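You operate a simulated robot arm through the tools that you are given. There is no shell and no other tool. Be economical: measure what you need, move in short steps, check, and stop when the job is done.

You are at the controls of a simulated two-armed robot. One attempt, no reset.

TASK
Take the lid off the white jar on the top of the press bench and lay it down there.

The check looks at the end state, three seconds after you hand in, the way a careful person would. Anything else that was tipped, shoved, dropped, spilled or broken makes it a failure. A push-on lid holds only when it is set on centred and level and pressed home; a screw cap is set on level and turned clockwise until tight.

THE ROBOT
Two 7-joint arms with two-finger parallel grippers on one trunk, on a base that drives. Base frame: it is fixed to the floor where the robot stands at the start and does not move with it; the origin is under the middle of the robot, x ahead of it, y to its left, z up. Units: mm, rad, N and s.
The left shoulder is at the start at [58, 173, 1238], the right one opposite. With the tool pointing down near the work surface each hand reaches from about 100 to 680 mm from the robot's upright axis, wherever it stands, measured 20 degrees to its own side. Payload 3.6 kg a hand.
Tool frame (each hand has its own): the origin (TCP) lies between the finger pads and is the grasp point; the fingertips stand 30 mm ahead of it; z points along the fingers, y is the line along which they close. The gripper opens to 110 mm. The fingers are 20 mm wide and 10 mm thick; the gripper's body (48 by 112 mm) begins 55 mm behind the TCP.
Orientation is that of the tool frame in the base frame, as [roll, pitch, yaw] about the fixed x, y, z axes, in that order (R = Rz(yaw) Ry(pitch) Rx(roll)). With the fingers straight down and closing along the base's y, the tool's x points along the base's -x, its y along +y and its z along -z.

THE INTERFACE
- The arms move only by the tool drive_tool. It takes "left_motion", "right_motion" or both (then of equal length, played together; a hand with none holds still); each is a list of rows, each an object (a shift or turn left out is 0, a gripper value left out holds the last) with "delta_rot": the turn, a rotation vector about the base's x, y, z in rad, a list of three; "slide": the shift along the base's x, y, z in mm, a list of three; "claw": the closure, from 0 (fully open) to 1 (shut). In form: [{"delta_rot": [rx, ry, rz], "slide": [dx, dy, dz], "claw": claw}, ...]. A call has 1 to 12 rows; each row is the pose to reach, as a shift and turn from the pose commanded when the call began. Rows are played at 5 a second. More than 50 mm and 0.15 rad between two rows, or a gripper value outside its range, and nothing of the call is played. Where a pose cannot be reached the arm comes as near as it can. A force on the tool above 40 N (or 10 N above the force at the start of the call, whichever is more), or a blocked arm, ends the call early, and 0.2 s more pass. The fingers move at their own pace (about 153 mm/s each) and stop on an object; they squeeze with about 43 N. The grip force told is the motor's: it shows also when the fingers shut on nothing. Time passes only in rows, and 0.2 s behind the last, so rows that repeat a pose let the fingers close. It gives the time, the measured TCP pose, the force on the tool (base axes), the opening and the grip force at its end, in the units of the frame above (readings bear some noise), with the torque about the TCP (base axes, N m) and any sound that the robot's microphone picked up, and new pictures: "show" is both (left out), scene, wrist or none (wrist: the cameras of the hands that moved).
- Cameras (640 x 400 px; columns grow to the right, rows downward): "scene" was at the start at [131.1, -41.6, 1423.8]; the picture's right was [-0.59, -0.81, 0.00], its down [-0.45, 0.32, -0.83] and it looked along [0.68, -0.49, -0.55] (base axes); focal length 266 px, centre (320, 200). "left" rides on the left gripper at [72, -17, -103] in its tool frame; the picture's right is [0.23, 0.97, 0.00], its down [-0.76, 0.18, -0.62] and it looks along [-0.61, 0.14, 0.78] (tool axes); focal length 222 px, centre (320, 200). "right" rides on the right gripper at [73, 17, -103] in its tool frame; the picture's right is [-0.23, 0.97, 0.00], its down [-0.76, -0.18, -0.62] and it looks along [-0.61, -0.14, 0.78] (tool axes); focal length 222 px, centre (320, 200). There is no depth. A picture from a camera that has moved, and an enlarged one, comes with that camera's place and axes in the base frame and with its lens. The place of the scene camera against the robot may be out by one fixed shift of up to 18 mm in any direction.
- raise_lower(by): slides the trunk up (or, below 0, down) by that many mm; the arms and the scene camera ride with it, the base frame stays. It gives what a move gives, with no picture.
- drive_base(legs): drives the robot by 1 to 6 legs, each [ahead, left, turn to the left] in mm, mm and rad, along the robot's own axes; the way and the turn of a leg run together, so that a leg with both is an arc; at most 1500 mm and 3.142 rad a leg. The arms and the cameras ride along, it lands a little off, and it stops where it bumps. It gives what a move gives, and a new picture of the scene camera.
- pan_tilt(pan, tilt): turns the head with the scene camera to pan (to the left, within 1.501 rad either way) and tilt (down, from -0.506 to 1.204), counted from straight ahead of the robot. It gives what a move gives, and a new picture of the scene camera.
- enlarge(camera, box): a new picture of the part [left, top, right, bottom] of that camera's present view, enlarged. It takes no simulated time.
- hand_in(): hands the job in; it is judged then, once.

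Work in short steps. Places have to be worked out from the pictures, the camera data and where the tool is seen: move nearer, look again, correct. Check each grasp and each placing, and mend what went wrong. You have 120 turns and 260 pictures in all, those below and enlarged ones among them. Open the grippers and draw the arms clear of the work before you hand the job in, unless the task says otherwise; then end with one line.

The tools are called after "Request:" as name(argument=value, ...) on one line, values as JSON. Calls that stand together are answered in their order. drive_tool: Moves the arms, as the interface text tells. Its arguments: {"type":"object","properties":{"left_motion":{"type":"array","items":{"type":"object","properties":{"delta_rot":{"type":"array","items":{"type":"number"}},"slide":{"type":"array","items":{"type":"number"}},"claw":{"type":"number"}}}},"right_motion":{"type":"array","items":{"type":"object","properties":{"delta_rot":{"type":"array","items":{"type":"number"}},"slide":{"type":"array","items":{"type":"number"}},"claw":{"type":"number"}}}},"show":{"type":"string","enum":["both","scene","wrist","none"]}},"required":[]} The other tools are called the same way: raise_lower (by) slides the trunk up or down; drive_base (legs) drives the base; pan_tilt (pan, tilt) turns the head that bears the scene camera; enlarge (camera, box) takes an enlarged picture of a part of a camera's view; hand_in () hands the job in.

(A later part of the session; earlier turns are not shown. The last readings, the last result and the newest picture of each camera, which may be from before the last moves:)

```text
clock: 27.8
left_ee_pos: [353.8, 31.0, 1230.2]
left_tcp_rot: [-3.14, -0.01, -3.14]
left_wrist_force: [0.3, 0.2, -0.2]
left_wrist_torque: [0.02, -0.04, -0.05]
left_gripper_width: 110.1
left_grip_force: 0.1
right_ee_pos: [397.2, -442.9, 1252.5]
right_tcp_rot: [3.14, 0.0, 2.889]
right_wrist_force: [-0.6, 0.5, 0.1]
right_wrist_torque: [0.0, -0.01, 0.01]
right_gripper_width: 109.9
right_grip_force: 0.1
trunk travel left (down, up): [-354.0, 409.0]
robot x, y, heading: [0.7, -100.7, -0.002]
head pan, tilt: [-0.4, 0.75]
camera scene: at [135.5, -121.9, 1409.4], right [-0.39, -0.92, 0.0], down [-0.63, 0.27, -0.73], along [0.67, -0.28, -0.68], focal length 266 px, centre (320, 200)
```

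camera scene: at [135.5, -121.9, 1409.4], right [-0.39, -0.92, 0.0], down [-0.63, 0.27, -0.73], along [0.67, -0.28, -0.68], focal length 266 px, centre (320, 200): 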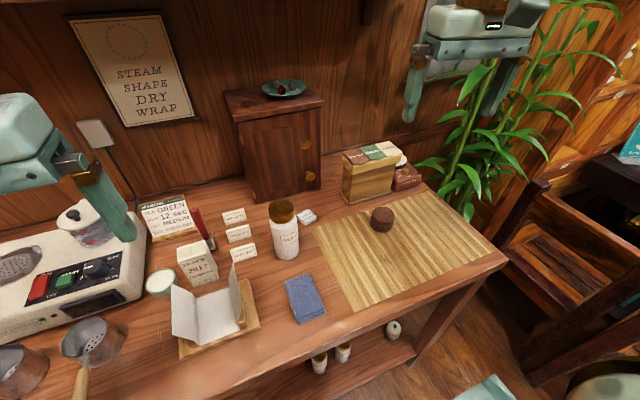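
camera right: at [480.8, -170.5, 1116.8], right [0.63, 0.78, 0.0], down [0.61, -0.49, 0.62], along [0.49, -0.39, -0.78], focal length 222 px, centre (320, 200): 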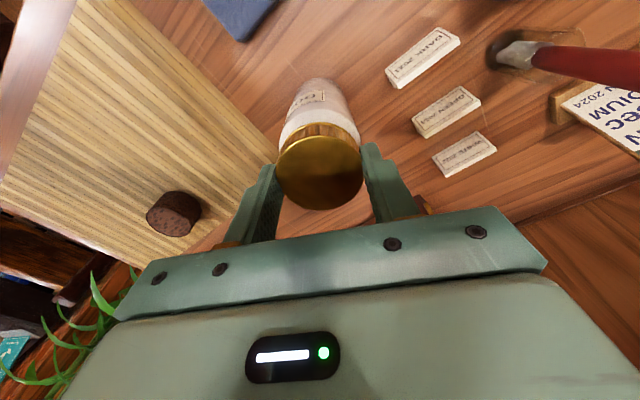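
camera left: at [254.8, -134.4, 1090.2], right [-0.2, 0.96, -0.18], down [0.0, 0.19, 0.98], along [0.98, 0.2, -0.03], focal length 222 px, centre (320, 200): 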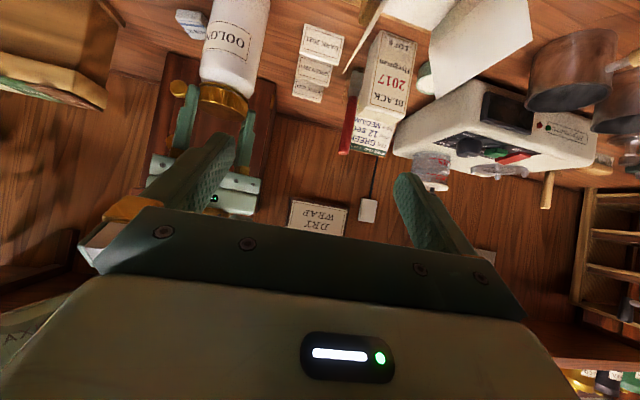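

Drove cleanly. Another 100 mm to the right.

Request:
drive_base(legs=[[0, -100, 0]])

Request:
pan_tilt(pan=-0.1, tilt=0.75)

```text
clock: 28.9
left_ee_pos: [353.8, -67.4, 1229.9]
left_tcp_rot: [-3.14, -0.009, -3.139]
left_wrist_force: [-0.7, -0.5, -0.5]
left_wrist_torque: [0.02, -0.01, 0.0]
left_gripper_width: 110.0
left_grip_force: 0.0
right_ee_pos: [397.0, -542.8, 1252.6]
right_tcp_rot: [3.138, -0.001, 2.89]
right_wrist_force: [-0.3, -0.1, -0.3]
right_wrist_torque: [0.04, -0.02, 0.01]
right_gripper_width: 110.2
right_grip_force: 0.0
trunk travel left (down, up): [-354.0, 409.0]
robot x, y, heading: [1.8, -197.2, 0.005]
head pan, tilt: [-0.4, 0.75]
camera scene: at [135.5, -220.8, 1409.4], right [-0.39, -0.92, 0.0], down [-0.63, 0.27, -0.73], along [0.67, -0.28, -0.68], focal length 266 px, centre (320, 200)
```

scene: 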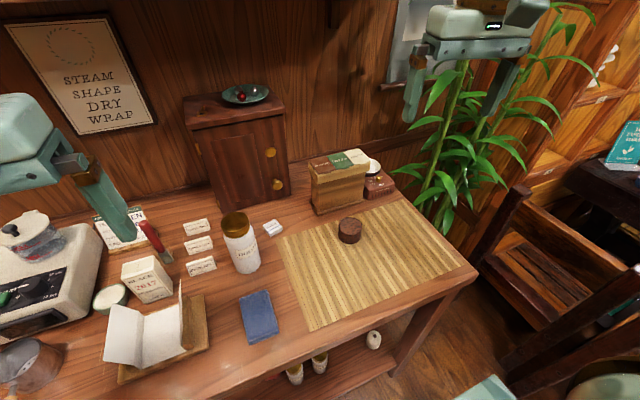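

```text
clock: 29.7
left_ee_pos: [354.9, -65.9, 1229.6]
left_tcp_rot: [-3.139, -0.009, -3.138]
left_wrist_force: [0.3, 0.3, -0.6]
left_wrist_torque: [-0.03, -0.03, 0.02]
left_gripper_width: 110.0
left_grip_force: 0.1
right_ee_pos: [398.6, -542.1, 1254.9]
right_tcp_rot: [3.141, 0.002, 2.891]
right_wrist_force: [-0.2, -0.1, 0.0]
right_wrist_torque: [-0.03, -0.02, -0.01]
right_gripper_width: 110.2
right_grip_force: 0.0
trunk travel left (down, up): [-354.0, 409.0]
robot x, y, heading: [1.1, -194.7, 0.002]
head pan, tilt: [-0.099, 0.75]
camera scene: at [141.6, -195.2, 1409.4], right [-0.1, -0.99, 0.0], down [-0.68, 0.07, -0.73], along [0.73, -0.07, -0.68], focal length 266 px, centre (320, 200)
```

scene: 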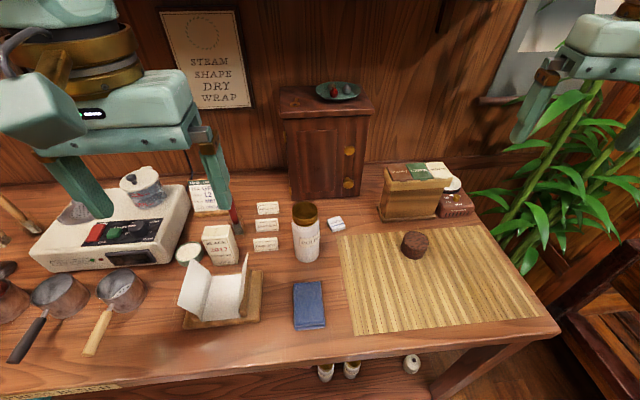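

Good view; the jar is straight ahead. I'll lower the trunk 100 mm, then orient the right hand (yaw, then tilt 50° forward) while staged over the mat's free side.

Request:
raise_lower(by=-100)

Request:
drive_tool(right_motion=[{"delta_rot": [0, 0, 0.12], "slide": [-15, 15, -10]}, {"delta_rot": [0, 0, 0.24], "slide": [-30, 30, -20]}, {"delta_rot": [0, 0, 0.36], "slide": [-40, 60, -30]}, {"delta_rot": [0, 0, 0.48], "slide": [-40, 90, -40]}, {"delta_rot": [0, 0, 0.6], "slide": [-40, 120, -50]}, {"delta_rot": [0, 0, 0.6], "slide": [-40, 140, -50]}], show="scene")

```text
clock: 31.0
left_ee_pos: [353.4, -66.6, 1130.7]
left_tcp_rot: [-3.139, -0.008, -3.139]
left_wrist_force: [0.7, 0.4, 1.0]
left_wrist_torque: [-0.05, -0.03, -0.01]
left_gripper_width: 109.9
left_grip_force: 0.0
right_ee_pos: [397.9, -540.9, 1153.0]
right_tcp_rot: [3.14, 0.004, 2.891]
right_wrist_force: [-0.5, 0.3, 0.2]
right_wrist_torque: [-0.03, 0.03, 0.01]
right_gripper_width: 110.1
right_grip_force: 0.2
trunk travel left (down, up): [-254.0, 509.0]
robot x, y, heading: [-0.8, -196.4, -0.001]
head pan, tilt: [-0.099, 0.75]
```

```text
clock: 32.4
left_ee_pos: [354.1, -66.0, 1131.2]
left_tcp_rot: [-3.139, -0.008, -3.139]
left_wrist_force: [0.0, 0.0, 0.0]
left_wrist_torque: [0.01, -0.02, -0.01]
left_gripper_width: 110.0
left_grip_force: 0.1
right_ee_pos: [356.5, -402.1, 1103.7]
right_tcp_rot: [3.141, 0.002, -2.793]
right_wrist_force: [-0.4, 0.1, -0.6]
right_wrist_torque: [-0.02, 0.02, 0.02]
right_gripper_width: 110.0
right_grip_force: 0.2
trunk travel left (down, up): [-254.0, 509.0]
robot x, y, heading: [1.0, -198.1, -0.003]
head pan, tilt: [-0.099, 0.75]
camera scene: at [182.6, -194.9, 1307.3], right [-0.1, -1.0, 0.0], down [-0.68, 0.07, -0.73], along [0.73, -0.07, -0.68], focal length 266 px, centre (320, 200)
```

scene: 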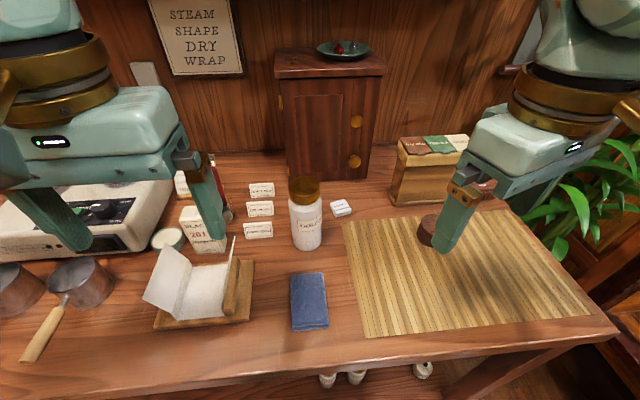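

Tilt the right hand forward toward the jar while staging about 200 mm back along its approach line.

Request:
drive_tool(right_motion=[{"delta_rot": [0.043, -0.117, 0], "slide": [5, 19, -8]}, {"delta_rot": [0.086, -0.235, 0], "slide": [10, 38, -16]}, {"delta_rot": [0.129, -0.352, 0], "slide": [15, 57, -24]}, {"delta_rot": [0.171, -0.47, 0], "slide": [20, 76, -32]}, {"delta_rot": [0.214, -0.587, 0], "slide": [25, 95, -40]}, {"delta_rot": [0.257, -0.704, 0], "slide": [31, 114, -50]}, {"delta_rot": [0.3, -0.82, 0], "slide": [37, 132, -60]}, {"delta_rot": [0.3, -0.82, 0], "slide": [37, 132, -60]}])

```text
clock: 34.2
left_ee_pos: [352.9, -66.0, 1130.9]
left_tcp_rot: [-3.137, -0.009, -3.137]
left_wrist_force: [0.1, -0.9, -0.5]
left_wrist_torque: [-0.01, 0.0, -0.01]
left_gripper_width: 110.0
left_grip_force: 0.0
right_ee_pos: [427.9, -258.6, 1051.2]
right_tcp_rot: [3.134, 0.879, -2.796]
right_wrist_force: [0.0, 0.2, 0.4]
right_wrist_torque: [0.03, -0.01, 0.0]
right_gripper_width: 110.0
right_grip_force: 0.1
right hand out of reach, approached as far as the arm can: row 5, 6, 7, 8
trunk travel left (down, up): [-254.0, 509.0]
robot x, y, heading: [0.4, -201.5, -0.0]
head pan, tilt: [-0.099, 0.75]
camera scene: at [182.1, -195.2, 1307.5], right [-0.1, -1.0, 0.0], down [-0.68, 0.07, -0.73], along [0.73, -0.07, -0.68], focal length 266 px, centre (320, 200)
camera right: at [303.2, -286.7, 1061.2], right [-0.2, 0.96, 0.18], down [0.07, -0.17, 0.98], along [0.98, 0.21, -0.03], focal length 222 px, centre (320, 200)
```

scene: 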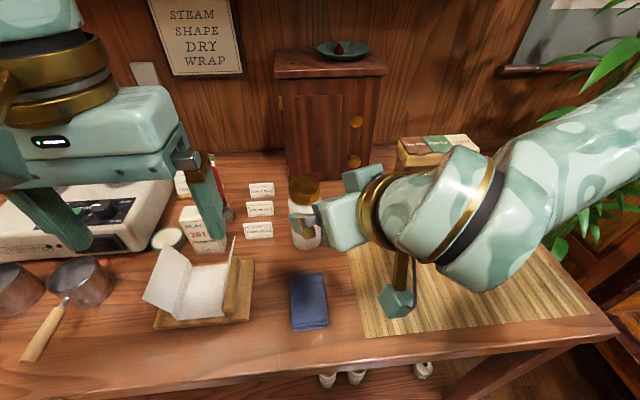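
right: 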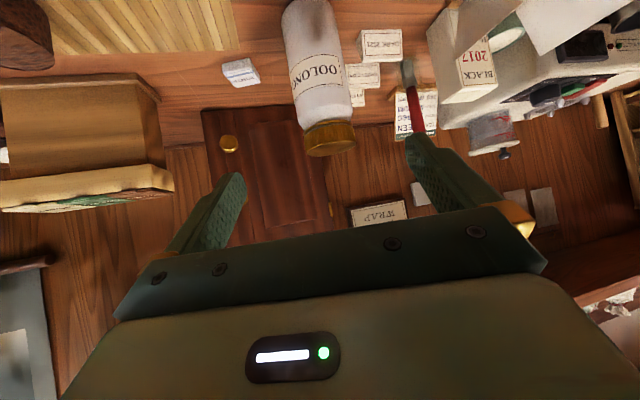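

The right fingers point at the jar body and the wrist view agrees with the jar at (537,-217). I advance along the approach line to about two thirds and check.

Request:
drive_tool(right_motion=[{"slide": [30, 11, -27]}, {"slide": [60, 22, -55]}, {"slide": [85, 31, -80]}, {"slide": [85, 31, -80]}])

```text
clock: 35.2
left_ee_pos: [354.8, -67.1, 1130.2]
left_tcp_rot: [-3.14, -0.01, -3.138]
left_wrist_force: [0.8, -0.1, -0.3]
left_wrist_torque: [0.03, 0.04, -0.01]
left_gripper_width: 110.0
left_grip_force: 0.0
right_ee_pos: [512.1, -260.4, 979.9]
right_tcp_rot: [3.138, 0.875, -2.796]
right_wrist_force: [-1.4, 0.4, 2.7]
right_wrist_torque: [0.21, -0.03, 0.12]
right_gripper_width: 110.0
right_grip_force: 0.1
right hand out of reach, approached as far as the arm can: row 1, 2, 3, 4
trunk travel left (down, up): [-254.0, 509.0]
robot x, y, heading: [0.6, -201.8, 0.0]
head pan, tilt: [-0.099, 0.75]
camera scene: at [182.7, -195.3, 1307.3], right [-0.1, -1.0, 0.0], down [-0.68, 0.07, -0.73], along [0.73, -0.07, -0.68], focal length 266 px, centre (320, 200)
camera right: at [387.9, -289.3, 989.7], right [-0.2, 0.96, 0.18], down [0.07, -0.17, 0.98], along [0.98, 0.21, -0.04], focal length 222 px, centre (320, 200)
```

scene: 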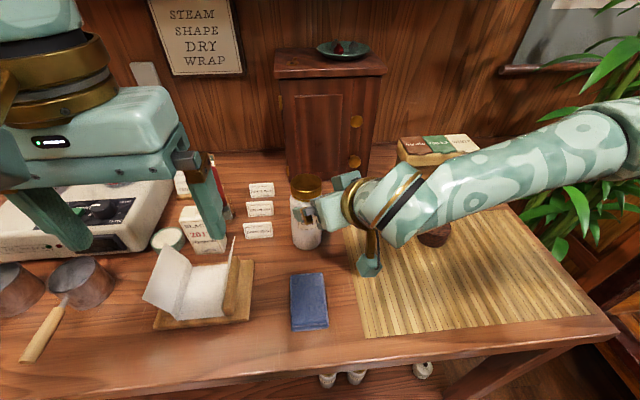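
right: 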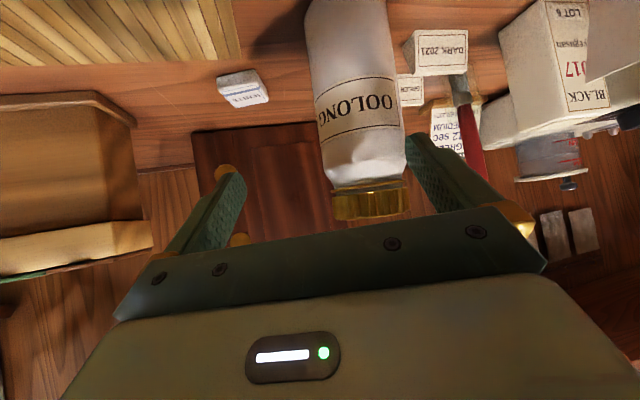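

The arm is at a wrist limit with this heading (its forearm comes from the right side), and the TCP lags toward -y. I'll back out and come in from the right side instead (heading about 66°).

Request:
drive_tool(right_motion=[{"slide": [-28, -10, 27]}, {"slide": [-57, -20, 54]}, {"slide": [-85, -31, 80]}, {"slide": [-70, -70, 80], "delta_rot": [0, 0, 0.1]}, {"slide": [-50, -110, 80], "delta_rot": [0, 0, 0.22]}, {"slide": [-30, -150, 70], "delta_rot": [0, 0, 0.35]}, {"slide": [-10, -170, 60], "delta_rot": [0, 0, 0.47]}, {"slide": [-5, -170, 55], "delta_rot": [0, 0, 0.6]}, {"slide": [0, -150, 52], "delta_rot": [0, 0, 0.7]}, {"slide": [6, -130, 52], "delta_rot": [0, 0, 0.8]}, {"slide": [6, -110, 52], "delta_rot": [0, 0, 0.8]}, {"slide": [6, -93, 52], "delta_rot": [0, 0, 0.8]}])

```text
clock: 37.8
left_ee_pos: [353.3, -66.7, 1131.1]
left_tcp_rot: [-3.138, -0.011, -3.139]
left_wrist_force: [0.1, 0.5, 0.5]
left_wrist_torque: [0.02, -0.03, -0.01]
left_gripper_width: 110.2
left_grip_force: 0.2
right_ee_pos: [518.5, -353.7, 1030.5]
right_tcp_rot: [3.139, 0.875, -1.996]
right_wrist_force: [-0.3, 0.7, 0.1]
right_wrist_torque: [-0.03, 0.03, -0.01]
right_gripper_width: 110.0
right_grip_force: 0.0
right hand out of reach, approached as far as the arm can: row 3, 4
trunk travel left (down, up): [-254.0, 509.0]
robot x, y, heading: [0.3, -197.9, -0.004]
head pan, tilt: [-0.099, 0.75]
camera scene: at [182.9, -195.3, 1307.3], right [-0.1, -1.0, 0.0], down [-0.68, 0.07, -0.73], along [0.73, -0.07, -0.68], focal length 266 px, centre (320, 200)
camera right: at [451.6, -462.4, 1039.8], right [-0.83, 0.53, 0.18], down [0.17, -0.07, 0.98], along [0.53, 0.85, -0.03], focal length 222 px, centre (320, 200)
```

scene: 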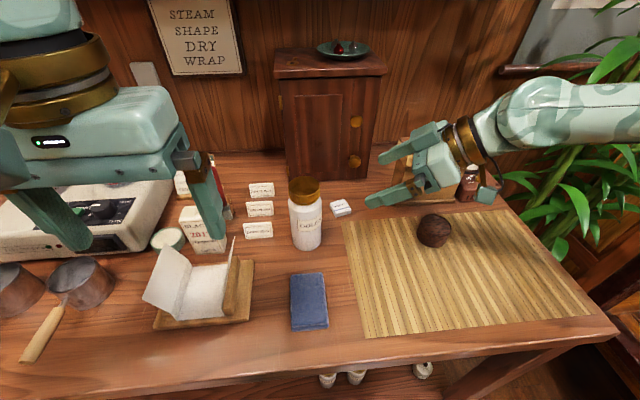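
right: 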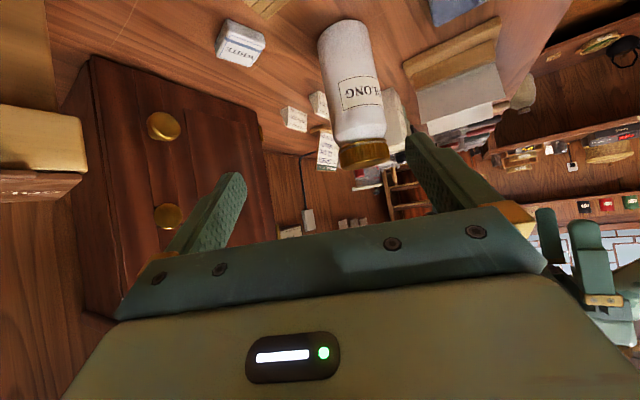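

The new heading is reached without limits. I'll check the puck and measure the jar's present position from enlarged views.

Request:
enlarge(camera="scene", box=[260, 160, 480, 280])

Request:
enlarge(camera="right", box=[270, 0, 430, 180])

```text
2.91 times, centred on (370, 220) of scene
camera zoom: at [182.9, -195.3, 1307.3], right [-0.1, -1.0, 0.0], down [-0.68, 0.07, -0.73], along [0.73, -0.07, -0.68], focal length 774 px, centre (174, 142)
```

zoom: 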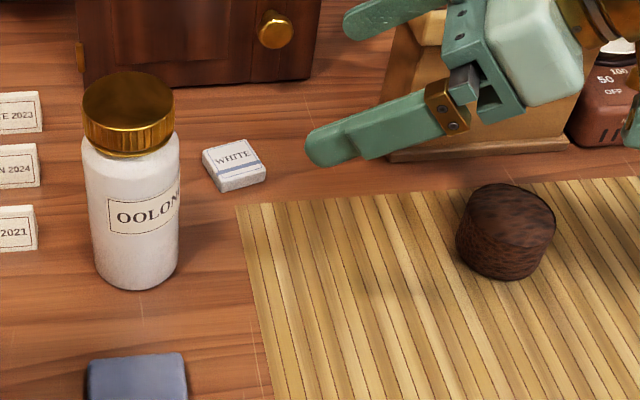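

```text
2.22 times, centred on (350, 90) of right
camera zoom: at [451.6, -462.4, 1039.8], right [-0.83, 0.53, 0.18], down [0.17, -0.07, 0.98], along [0.53, 0.85, -0.03], focal length 494 px, centre (253, 444)
```

zoom: 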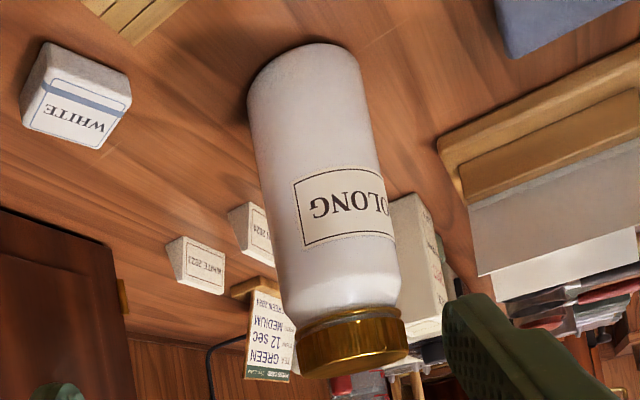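

Puck is fine and upright; jar axis ≈(534,-217). I align laterally and advance to ~60 mm short of the grasp.

Request:
drive_tool(right_motion=[{"slide": [-18, 10, -7]}, {"slide": [-37, 21, -14]}, {"slide": [-27, 43, -34]}, {"slide": [-17, 65, -54]}, {"slide": [-8, 84, -72]}, {"slide": [-8, 84, -72]}])

Request:
enlarge(camera="scene", box=[260, 160, 480, 280])

```text
clock: 39.2
left_ee_pos: [354.3, -68.0, 1129.6]
left_tcp_rot: [-3.14, -0.009, -3.139]
left_wrist_force: [0.1, 0.1, -0.1]
left_wrist_torque: [-0.03, 0.0, 0.05]
left_gripper_width: 109.9
left_grip_force: 0.0
right_ee_pos: [509.7, -270.3, 958.5]
right_tcp_rot: [3.139, 0.875, -1.995]
right_wrist_force: [0.2, -0.4, -1.0]
right_wrist_torque: [-0.03, 0.03, 0.03]
right_gripper_width: 109.9
right_grip_force: 0.0
trunk travel left (down, up): [-254.0, 509.0]
robot x, y, heading: [-2.0, -199.9, -0.001]
head pan, tilt: [-0.099, 0.75]
camera scene: at [182.3, -195.9, 1307.4], right [-0.1, -1.0, 0.0], down [-0.68, 0.07, -0.73], along [0.73, -0.07, -0.68], focal length 266 px, centre (320, 200)
camera right: at [442.2, -378.9, 968.4], right [-0.83, 0.53, 0.18], down [0.17, -0.07, 0.98], along [0.53, 0.85, -0.03], focal length 222 px, centre (320, 200)
```

scene: 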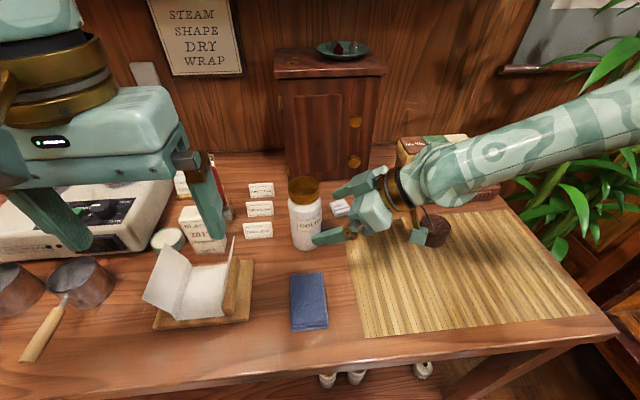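
right: 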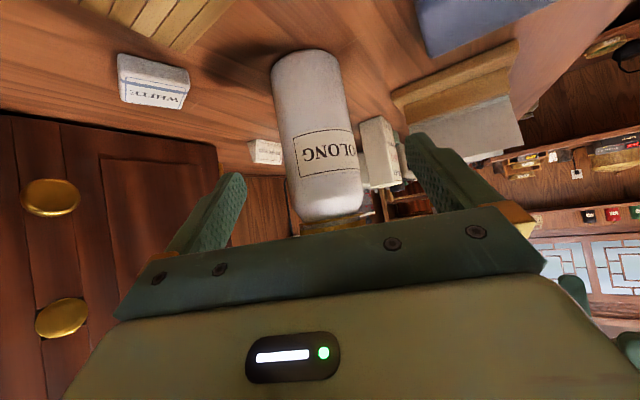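

```text
2.91 times, centred on (370, 220) of scene
camera zoom: at [182.3, -195.9, 1307.4], right [-0.1, -1.0, 0.0], down [-0.68, 0.07, -0.73], along [0.73, -0.07, -0.68], focal length 774 px, centre (174, 142)
```

zoom: 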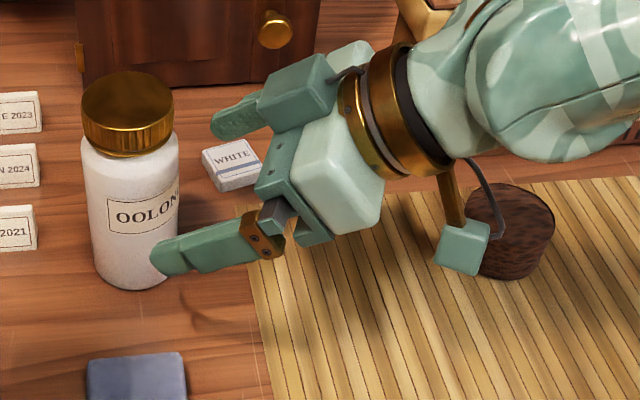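

Jar is centred between the open fingers. Advance the final 60 mm and look before closing.

Request:
drive_tool(right_motion=[{"slide": [7, 14, -13]}, {"slide": [13, 28, -26]}, {"slide": [19, 42, -38]}, {"slide": [19, 42, -38]}])

Request:
enlarge(camera="scene", box=[260, 160, 480, 280])

```text
clock: 40.2
left_ee_pos: [353.2, -66.2, 1130.6]
left_tcp_rot: [-3.138, -0.008, -3.138]
left_wrist_force: [-0.6, -0.4, -0.3]
left_wrist_torque: [0.0, -0.01, -0.02]
left_gripper_width: 110.2
left_grip_force: 0.1
right_ee_pos: [529.1, -228.4, 921.9]
right_tcp_rot: [3.137, 0.876, -1.995]
right_wrist_force: [0.0, -0.6, 0.6]
right_wrist_torque: [-0.02, 0.0, 0.02]
right_gripper_width: 109.9
right_grip_force: 0.1
trunk travel left (down, up): [-254.0, 509.0]
robot x, y, heading: [-1.8, -199.2, 0.003]
head pan, tilt: [-0.099, 0.75]
camera scene: at [182.4, -195.3, 1307.4], right [-0.1, -1.0, 0.0], down [-0.68, 0.07, -0.73], along [0.73, -0.07, -0.68], focal length 266 px, centre (320, 200)
camera right: at [462.0, -336.5, 931.6], right [-0.83, 0.53, 0.18], down [0.17, -0.07, 0.98], along [0.53, 0.84, -0.03], focal length 222 px, centre (320, 200)
```

scene: 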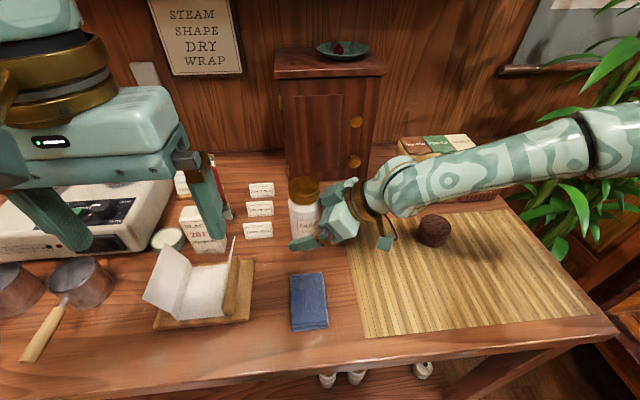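
right: 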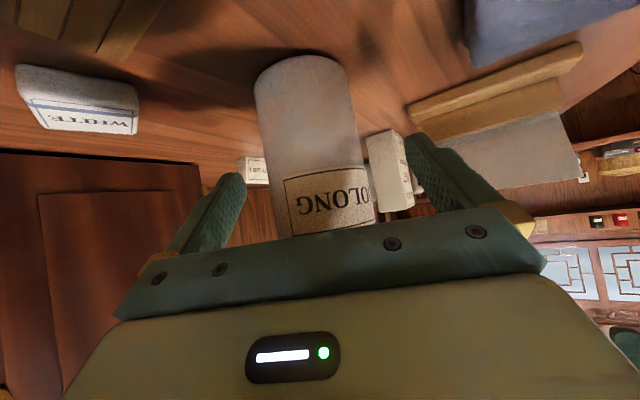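

```text
2.91 times, centred on (370, 220) of scene
camera zoom: at [182.4, -195.3, 1307.4], right [-0.1, -1.0, 0.0], down [-0.68, 0.07, -0.73], along [0.73, -0.07, -0.68], focal length 774 px, centre (174, 142)
```

zoom: 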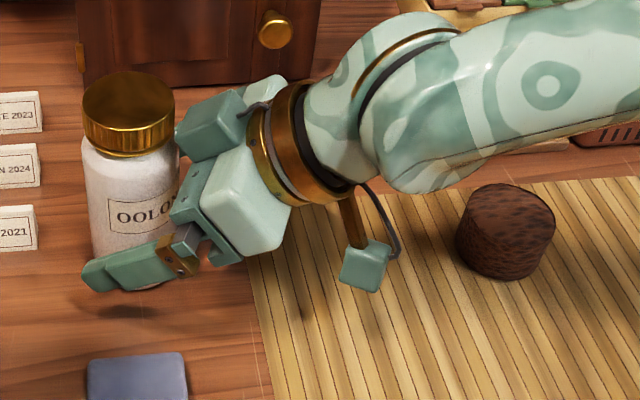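

Jar is centred between the pads near TCP depth. Close the right gripper on the body.

Request:
drive_tool(right_motion=[{"claw": 0.3}, {"claw": 0.45}, {"claw": 0.6}, {"claw": 0.6}, {"claw": 0.6}])

Request:
enlarge(camera="scene", box=[260, 160, 420, 280])

```text
clock: 41.4
left_ee_pos: [353.8, -66.4, 1128.7]
left_tcp_rot: [-3.138, -0.01, -3.138]
left_wrist_force: [-0.6, 0.4, -0.5]
left_wrist_torque: [-0.02, 0.01, -0.02]
left_gripper_width: 110.1
left_grip_force: 0.1
right_ee_pos: [529.1, -229.1, 923.3]
right_tcp_rot: [3.137, 0.876, -1.995]
right_wrist_force: [0.7, 0.8, 0.4]
right_wrist_torque: [-0.01, -0.02, -0.06]
right_gripper_width: 60.6
right_grip_force: 43.1
trunk travel left (down, up): [-254.0, 509.0]
robot x, y, heading: [-0.5, -194.1, 0.006]
head pan, tilt: [-0.099, 0.75]
camera scene: at [182.9, -195.5, 1307.3], right [-0.1, -1.0, 0.0], down [-0.68, 0.07, -0.73], along [0.73, -0.07, -0.68], focal length 266 px, centre (320, 200)
camera right: at [462.2, -336.8, 931.4], right [-0.83, 0.53, 0.18], down [0.17, -0.07, 0.98], along [0.53, 0.84, -0.03], focal length 222 px, centre (320, 200)
```

scene: 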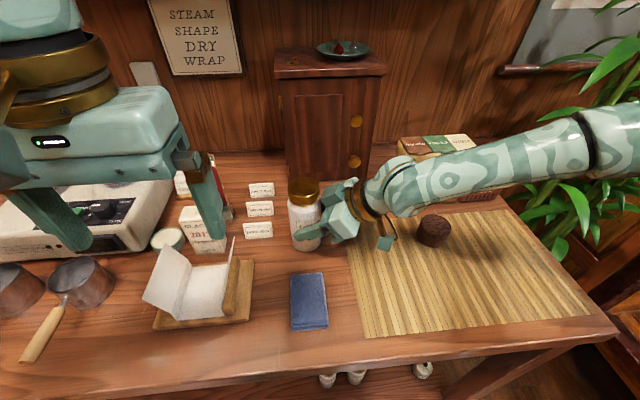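
right: 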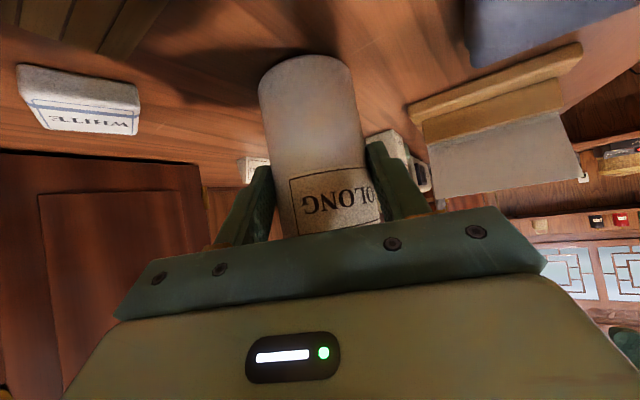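

```text
3.33 times, centred on (340, 220) of scene
camera zoom: at [182.9, -195.5, 1307.3], right [-0.1, -1.0, 0.0], down [-0.68, 0.07, -0.73], along [0.73, -0.07, -0.68], focal length 887 px, centre (253, 133)
```

zoom: 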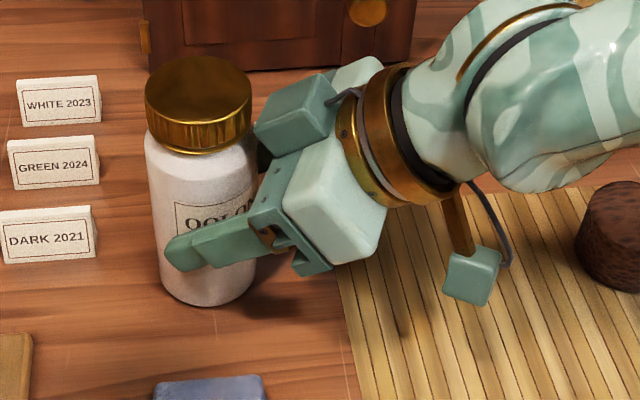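

Held at 60.6 mm, but the housing on the upper side of the right gripper sits close by the lid and would obstruct the left fingers. I'll release, back off, flatten the tilt to ~72° and re-approach (pausing just short to check the low camera's clearance).

Request:
drive_tool(right_motion=[{"claw": 0.3}, {"claw": 0}, {"claw": 0}, {"slide": [-11, -25, 22]}, {"slide": [-22, -49, 45]}, {"slide": [-24, -54, 38], "delta_rot": [0.127, -0.058, 0]}, {"slide": [-26, -58, 30], "delta_rot": [0.243, -0.11, 0]}, {"slide": [-28, -62, 23], "delta_rot": [0.346, -0.157, 0]}, {"slide": [-28, -62, 23], "delta_rot": [0.346, -0.157, 0]}])

Request:
enlarge(camera="scene", box=[260, 160, 480, 280])

```text
clock: 43.4
left_ee_pos: [352.6, -67.5, 1129.4]
left_tcp_rot: [-3.138, -0.01, -3.139]
left_wrist_force: [0.3, 0.4, 1.0]
left_wrist_torque: [0.0, 0.0, -0.01]
left_gripper_width: 110.0
left_grip_force: 0.0
right_ee_pos: [502.6, -290.7, 945.2]
right_tcp_rot: [3.14, 1.257, -1.99]
right_wrist_force: [0.3, 0.2, 0.5]
right_wrist_torque: [0.02, 0.0, -0.02]
right_gripper_width: 110.1
right_grip_force: 0.2
trunk travel left (down, up): [-254.0, 509.0]
robot x, y, heading: [-1.0, -199.6, 0.001]
head pan, tilt: [-0.099, 0.75]
camera scene: at [182.6, -195.4, 1307.3], right [-0.1, -1.0, 0.0], down [-0.68, 0.07, -0.73], along [0.73, -0.07, -0.68], focal length 266 px, centre (320, 200)
camera right: at [437.1, -394.7, 907.0], right [-0.86, 0.46, 0.22], down [0.02, -0.4, 0.92], along [0.51, 0.79, 0.34], focal length 222 px, centre (320, 200)
```

scene: 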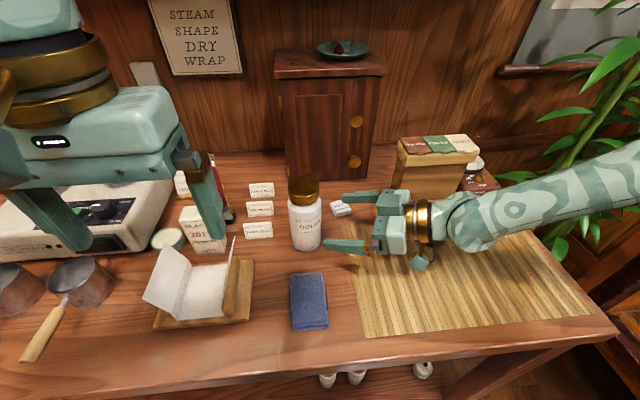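
right: 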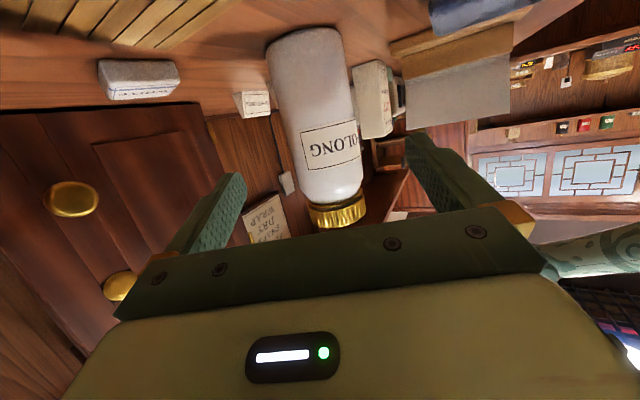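

```text
2.91 times, centred on (370, 220) of scene
camera zoom: at [182.6, -195.4, 1307.3], right [-0.1, -1.0, 0.0], down [-0.68, 0.07, -0.73], along [0.73, -0.07, -0.68], focal length 774 px, centre (174, 142)
```

zoom: 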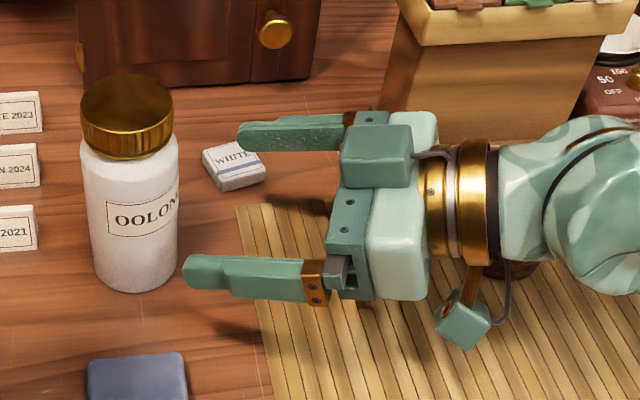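

Clear. Advance to the jar body with a small lateral correction and close.

Request:
drive_tool(right_motion=[{"slide": [7, 21, -7]}, {"slide": [16, 42, -15]}, {"slide": [25, 61, -22]}, {"slide": [25, 61, -22]}, {"slide": [25, 61, -22], "claw": 0.3}, {"slide": [25, 61, -22], "claw": 0.45}, {"slide": [25, 61, -22], "claw": 0.6}, {"slide": [25, 61, -22], "claw": 0.6}, {"slide": [25, 61, -22], "claw": 0.6}])

Request:
enlarge(camera="scene", box=[260, 160, 420, 280])

```text
clock: 45.4
left_ee_pos: [355.3, -64.7, 1129.8]
left_tcp_rot: [-3.137, -0.01, -3.139]
left_wrist_force: [0.2, -0.1, 0.1]
left_wrist_torque: [0.01, 0.01, -0.02]
left_gripper_width: 109.9
left_grip_force: 0.1
right_ee_pos: [525.9, -231.2, 925.4]
right_tcp_rot: [3.141, 1.257, -1.993]
right_wrist_force: [1.7, -0.6, 1.2]
right_wrist_torque: [0.06, -0.05, -0.02]
right_gripper_width: 60.8
right_grip_force: 43.0
right hand out of reach, approached as far as the arm can: row 3, 4, 5, 6, 7, 8, 9
trunk travel left (down, up): [-254.0, 509.0]
robot x, y, heading: [1.3, -200.3, 0.001]
head pan, tilt: [-0.099, 0.75]
camera scene: at [182.9, -195.4, 1307.3], right [-0.1, -1.0, 0.0], down [-0.68, 0.07, -0.73], along [0.73, -0.07, -0.68], focal length 266 px, centre (320, 200)
camera right: at [460.7, -335.7, 887.9], right [-0.86, 0.46, 0.22], down [0.02, -0.4, 0.92], along [0.51, 0.79, 0.34], focal length 222 px, centre (320, 200)
```

scene: 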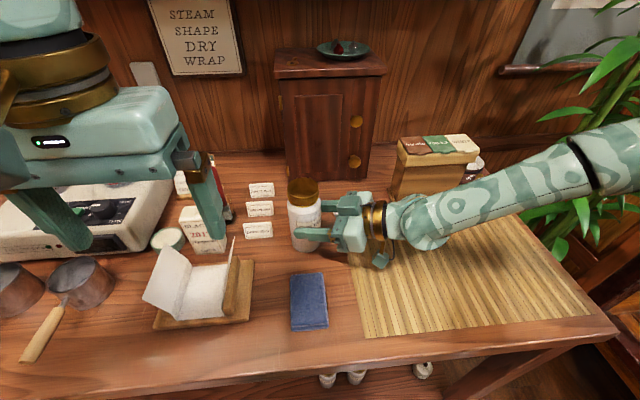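
right: 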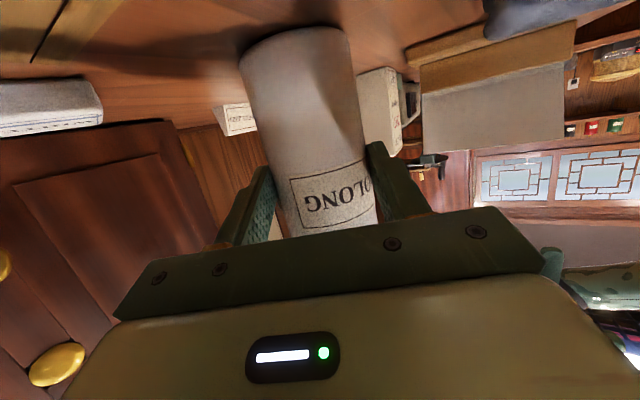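

```text
3.33 times, centred on (340, 220) of scene
camera zoom: at [182.9, -195.4, 1307.3], right [-0.1, -1.0, 0.0], down [-0.68, 0.07, -0.73], along [0.73, -0.07, -0.68], focal length 887 px, centre (253, 133)
```

zoom: 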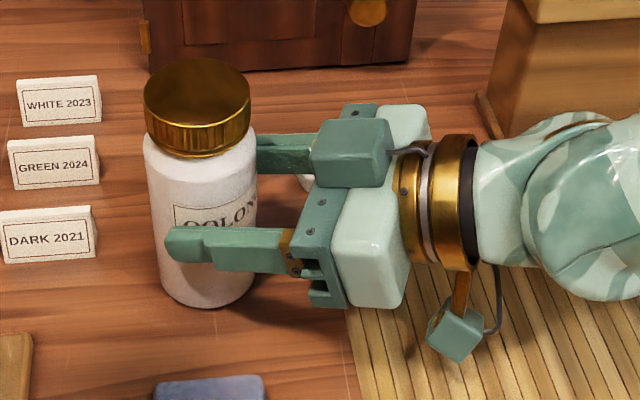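

Body held firmly and level (60.8 mm), housing now well clear of the lid. Now move the left hand above the lid, turned +0.26 rad, half-opened, and check alignment.

Request:
drive_tool(left_motion=[{"slide": [30, -25, 0]}, {"slide": [60, -50, 0]}, {"slide": [90, -75, 0]}, {"slide": [120, -100, 0], "delta_rot": [0, 0, 0.1]}, {"slide": [150, -127, -10], "delta_rot": [0, 0, 0.2]}, {"slide": [178, -152, -25], "delta_rot": [0, 0, 0.26], "claw": 0.3}, {"slide": [178, -152, -45], "delta_rot": [0, 0, 0.26], "claw": 0.3}, {"slide": [178, -152, -45], "delta_rot": [0, 0, 0.26], "claw": 0.3}])

Request:
enlarge(camera="left", box=[240, 60, 400, 180])

```text
clock: 47.2
left_ee_pos: [533.0, -218.6, 1085.3]
left_tcp_rot: [-3.139, -0.009, -2.878]
left_wrist_force: [0.4, 0.5, 0.0]
left_wrist_torque: [-0.03, -0.01, 0.01]
left_gripper_width: 77.0
left_grip_force: 0.1
right_ee_pos: [525.7, -232.1, 925.3]
right_tcp_rot: [-3.141, 1.256, -1.993]
right_wrist_force: [1.2, -0.4, 0.5]
right_wrist_torque: [0.05, -0.05, -0.02]
right_gripper_width: 61.0
right_grip_force: 43.5
trunk travel left (down, up): [-254.0, 509.0]
robot x, y, heading: [-0.9, -197.1, 0.001]
head pan, tilt: [-0.099, 0.75]
camera scene: at [183.1, -195.6, 1307.2], right [-0.1, -1.0, 0.0], down [-0.68, 0.07, -0.73], along [0.73, -0.07, -0.68], focal length 266 px, centre (320, 200)
camera left: at [469.0, -251.4, 1188.7], right [-0.47, 0.88, 0.0], down [0.69, 0.37, 0.62], along [0.54, 0.29, -0.79], focal length 222 px, centre (320, 200)
```

scene: 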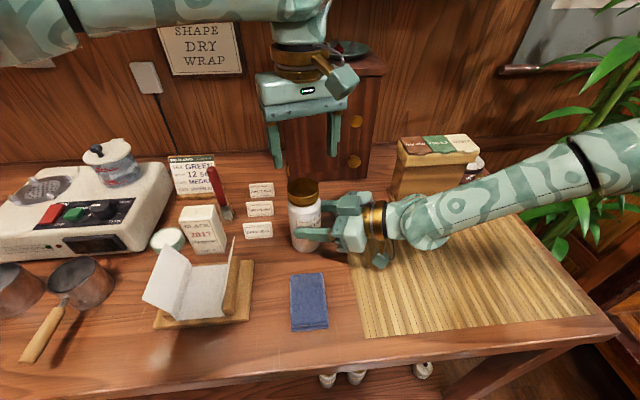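
left: 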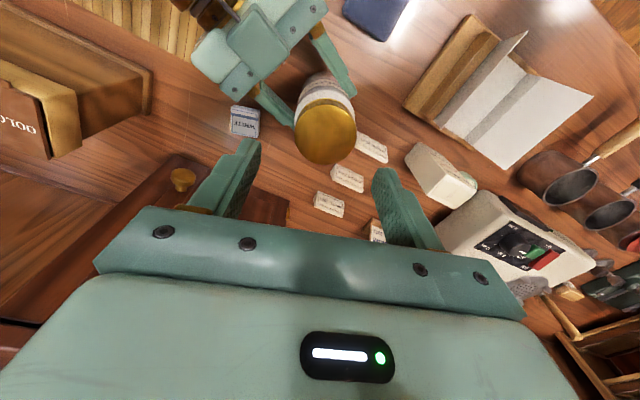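

```text
3.33 times, centred on (320, 120) of left
camera zoom: at [469.0, -251.4, 1188.7], right [-0.47, 0.88, 0.0], down [0.69, 0.37, 0.62], along [0.54, 0.29, -0.79], focal length 740 px, centre (320, 467)
```

zoom: 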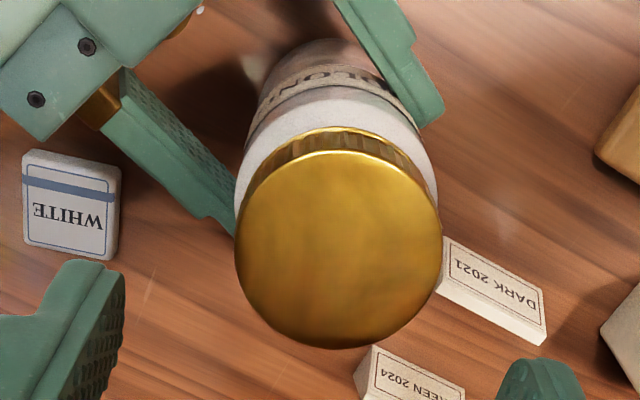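

Lid centre is about (531,-213) from this view. Correct by (-1.5,+5) and descend to lid level with fingers open, then check.

Request:
drive_tool(left_motion=[{"slide": [-1.5, 5, -10]}, {"slide": [-1.5, 5, -35]}, {"slide": [-1.5, 5, -55]}, {"slide": [-1.5, 5, -69]}, {"slide": [-1.5, 5, -69]}])

Request:
enlarge(camera="scene", box=[250, 130, 410, 250])

```text
clock: 48.4
left_ee_pos: [531.5, -213.5, 1016.2]
left_tcp_rot: [-3.14, -0.011, -2.878]
left_wrist_force: [-0.8, 0.0, -0.3]
left_wrist_torque: [-0.02, 0.01, 0.02]
left_gripper_width: 77.0
left_grip_force: 0.0
right_ee_pos: [524.3, -232.1, 926.1]
right_tcp_rot: [3.141, 1.257, -1.993]
right_wrist_force: [0.6, -1.4, 1.3]
right_wrist_torque: [0.02, 0.05, 0.02]
right_gripper_width: 60.7
right_grip_force: 42.9
trunk travel left (down, up): [-254.0, 509.0]
robot x, y, heading: [0.5, -198.7, -0.0]
head pan, tilt: [-0.099, 0.75]
camera scene: at [182.9, -195.6, 1307.3], right [-0.1, -1.0, 0.0], down [-0.68, 0.07, -0.73], along [0.73, -0.07, -0.68], focal length 266 px, centre (320, 200)
camera left: at [465.8, -246.8, 1119.2], right [-0.47, 0.88, 0.0], down [0.69, 0.37, 0.62], along [0.54, 0.29, -0.79], focal length 222 px, centre (320, 200)
```

scene: 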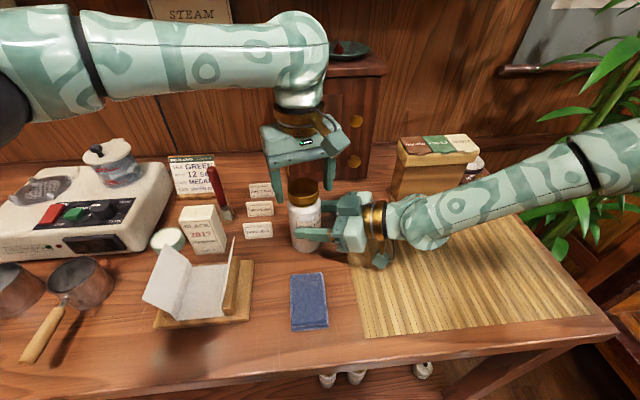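
left: 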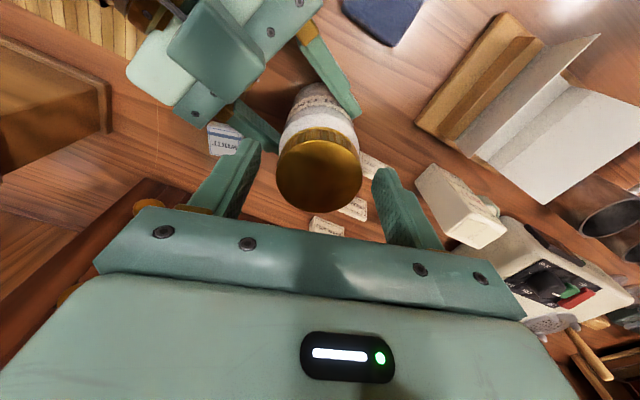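

```text
3.33 times, centred on (330, 190) of scene
camera zoom: at [182.9, -195.6, 1307.3], right [-0.1, -1.0, 0.0], down [-0.68, 0.07, -0.73], along [0.73, -0.07, -0.68], focal length 887 px, centre (287, 233)
```

zoom: 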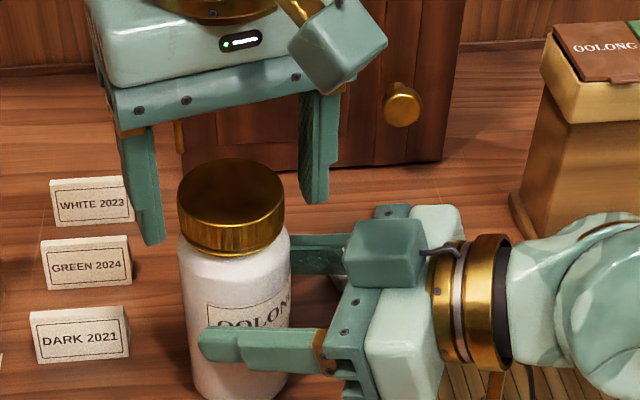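

Aligned: fingertip midpoint matches the lid axis. Close on the lid and turn +0.3 rad as a first test.

Request:
drive_tool(left_motion=[{"claw": 0.42}, {"claw": 0.7}, {"claw": 0.7}, {"claw": 0.7}, {"delta_rot": [0, 0, 0.1]}, {"delta_rot": [0, 0, 0.2]}, {"delta_rot": [0, 0, 0.3]}, {"delta_rot": [0, 0, 0.3]}], show="wrist")

Request:
enlarge(camera="scene", box=[250, 130, 410, 250])

```text
clock: 50.2
left_ee_pos: [531.6, -213.2, 1016.7]
left_tcp_rot: [-3.14, -0.011, -2.576]
left_wrist_force: [-1.3, -4.1, -1.1]
left_wrist_torque: [-0.14, 0.0, 0.0]
left_gripper_width: 52.4
left_grip_force: 42.5
right_ee_pos: [525.5, -231.2, 926.9]
right_tcp_rot: [3.14, 1.259, -1.991]
right_wrist_force: [0.1, 3.0, -0.2]
right_wrist_torque: [-0.18, 0.0, 0.03]
right_gripper_width: 60.6
right_grip_force: 44.1
trunk travel left (down, up): [-254.0, 509.0]
robot x, y, heading: [-2.5, -196.1, -0.002]
head pan, tilt: [-0.099, 0.75]
camera left: at [479.2, -264.9, 1119.7], right [-0.71, 0.7, 0.0], down [0.55, 0.56, 0.62], along [0.43, 0.44, -0.79], focal length 222 px, centre (320, 200)
```

left: 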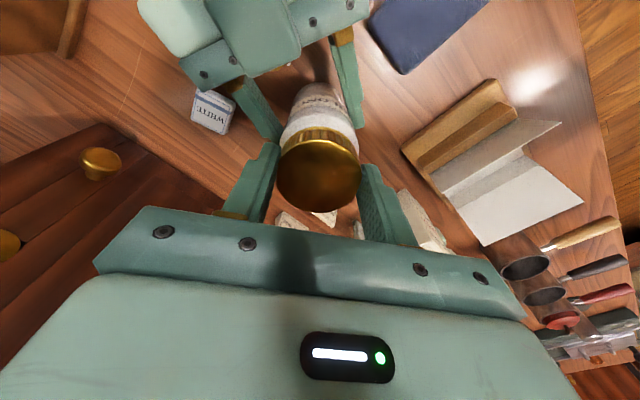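

```text
3.33 times, centred on (330, 190) of scene
camera zoom: at [183.1, -195.6, 1307.2], right [-0.1, -1.0, 0.0], down [-0.68, 0.07, -0.73], along [0.73, -0.07, -0.68], focal length 887 px, centre (287, 233)
```

zoom: 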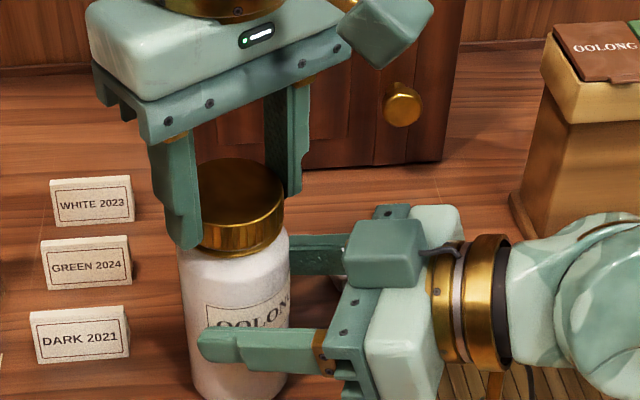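

The body stayed still and the lid turned with little torque. Continue turning counter-clockwise another 1.2 rad with a tiny lift.

Request:
drive_tool(left_motion=[{"delta_rot": [0, 0, 0.12]}, {"delta_rot": [0, 0, 0.24]}, {"delta_rot": [0, 0, 0.36]}, {"delta_rot": [0, 0, 0.48]}, {"delta_rot": [0, 0, 0.6]}, {"delta_rot": [0, 0, 0.72]}, {"delta_rot": [0, 0, 0.84]}, {"delta_rot": [0, 0, 0.96]}, {"delta_rot": [0, 0, 1.08]}, {"delta_rot": [0, 0, 1.2]}, {"delta_rot": [0, 0, 1.2]}], show="wrist")

Request:
enlarge(camera="scene", box=[250, 130, 410, 250])

```text
clock: 52.4
left_ee_pos: [531.7, -212.8, 1017.4]
left_tcp_rot: [-3.134, -0.021, -1.419]
left_wrist_force: [-2.0, 1.1, 7.0]
left_wrist_torque: [0.47, 0.64, -0.01]
left_gripper_width: 52.0
left_grip_force: 43.3
left hand out of reach, approached as far as the arm can: row 10
right_ee_pos: [522.9, -230.2, 926.1]
right_tcp_rot: [3.131, 1.254, -1.994]
right_wrist_force: [-2.2, 0.8, 1.2]
right_wrist_torque: [-0.02, -0.04, 0.11]
right_gripper_width: 61.2
right_grip_force: 43.3
trunk travel left (down, up): [-254.0, 509.0]
robot x, y, heading: [-0.1, -201.7, 0.004]
head pan, tilt: [-0.099, 0.75]
stopped in row 10 (left hand): the force on the tool passed its limit at 54 N (the readings are from after the stop); the commanded pose is now the measured one
camera left: at [558.0, -278.3, 1121.0], right [-0.93, -0.37, 0.0], down [-0.3, 0.74, 0.6], along [-0.22, 0.56, -0.8], focal length 222 px, centre (320, 200)
```

left: 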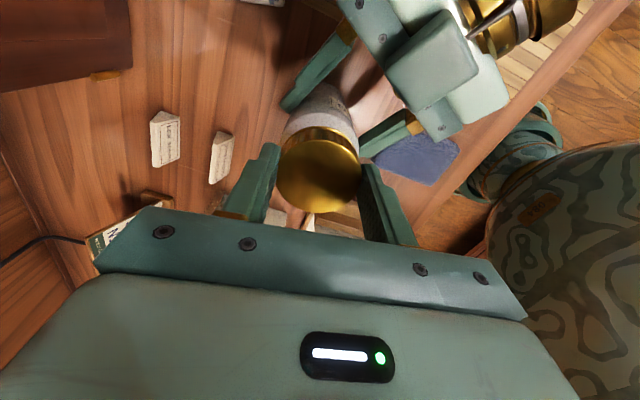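

```text
3.33 times, centred on (330, 190) of scene
camera zoom: at [181.8, -195.5, 1307.5], right [-0.1, -1.0, 0.0], down [-0.68, 0.07, -0.73], along [0.73, -0.07, -0.68], focal length 887 px, centre (287, 233)
```

zoom: 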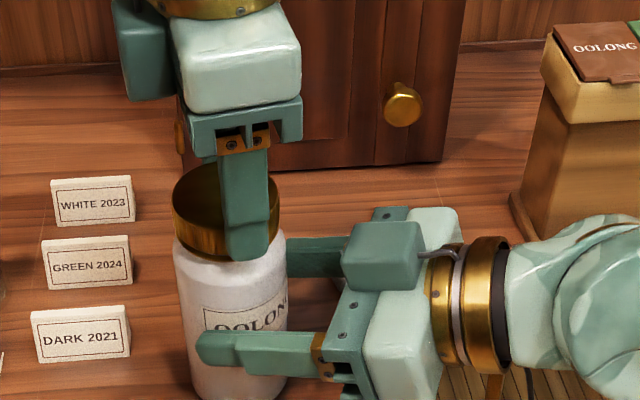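

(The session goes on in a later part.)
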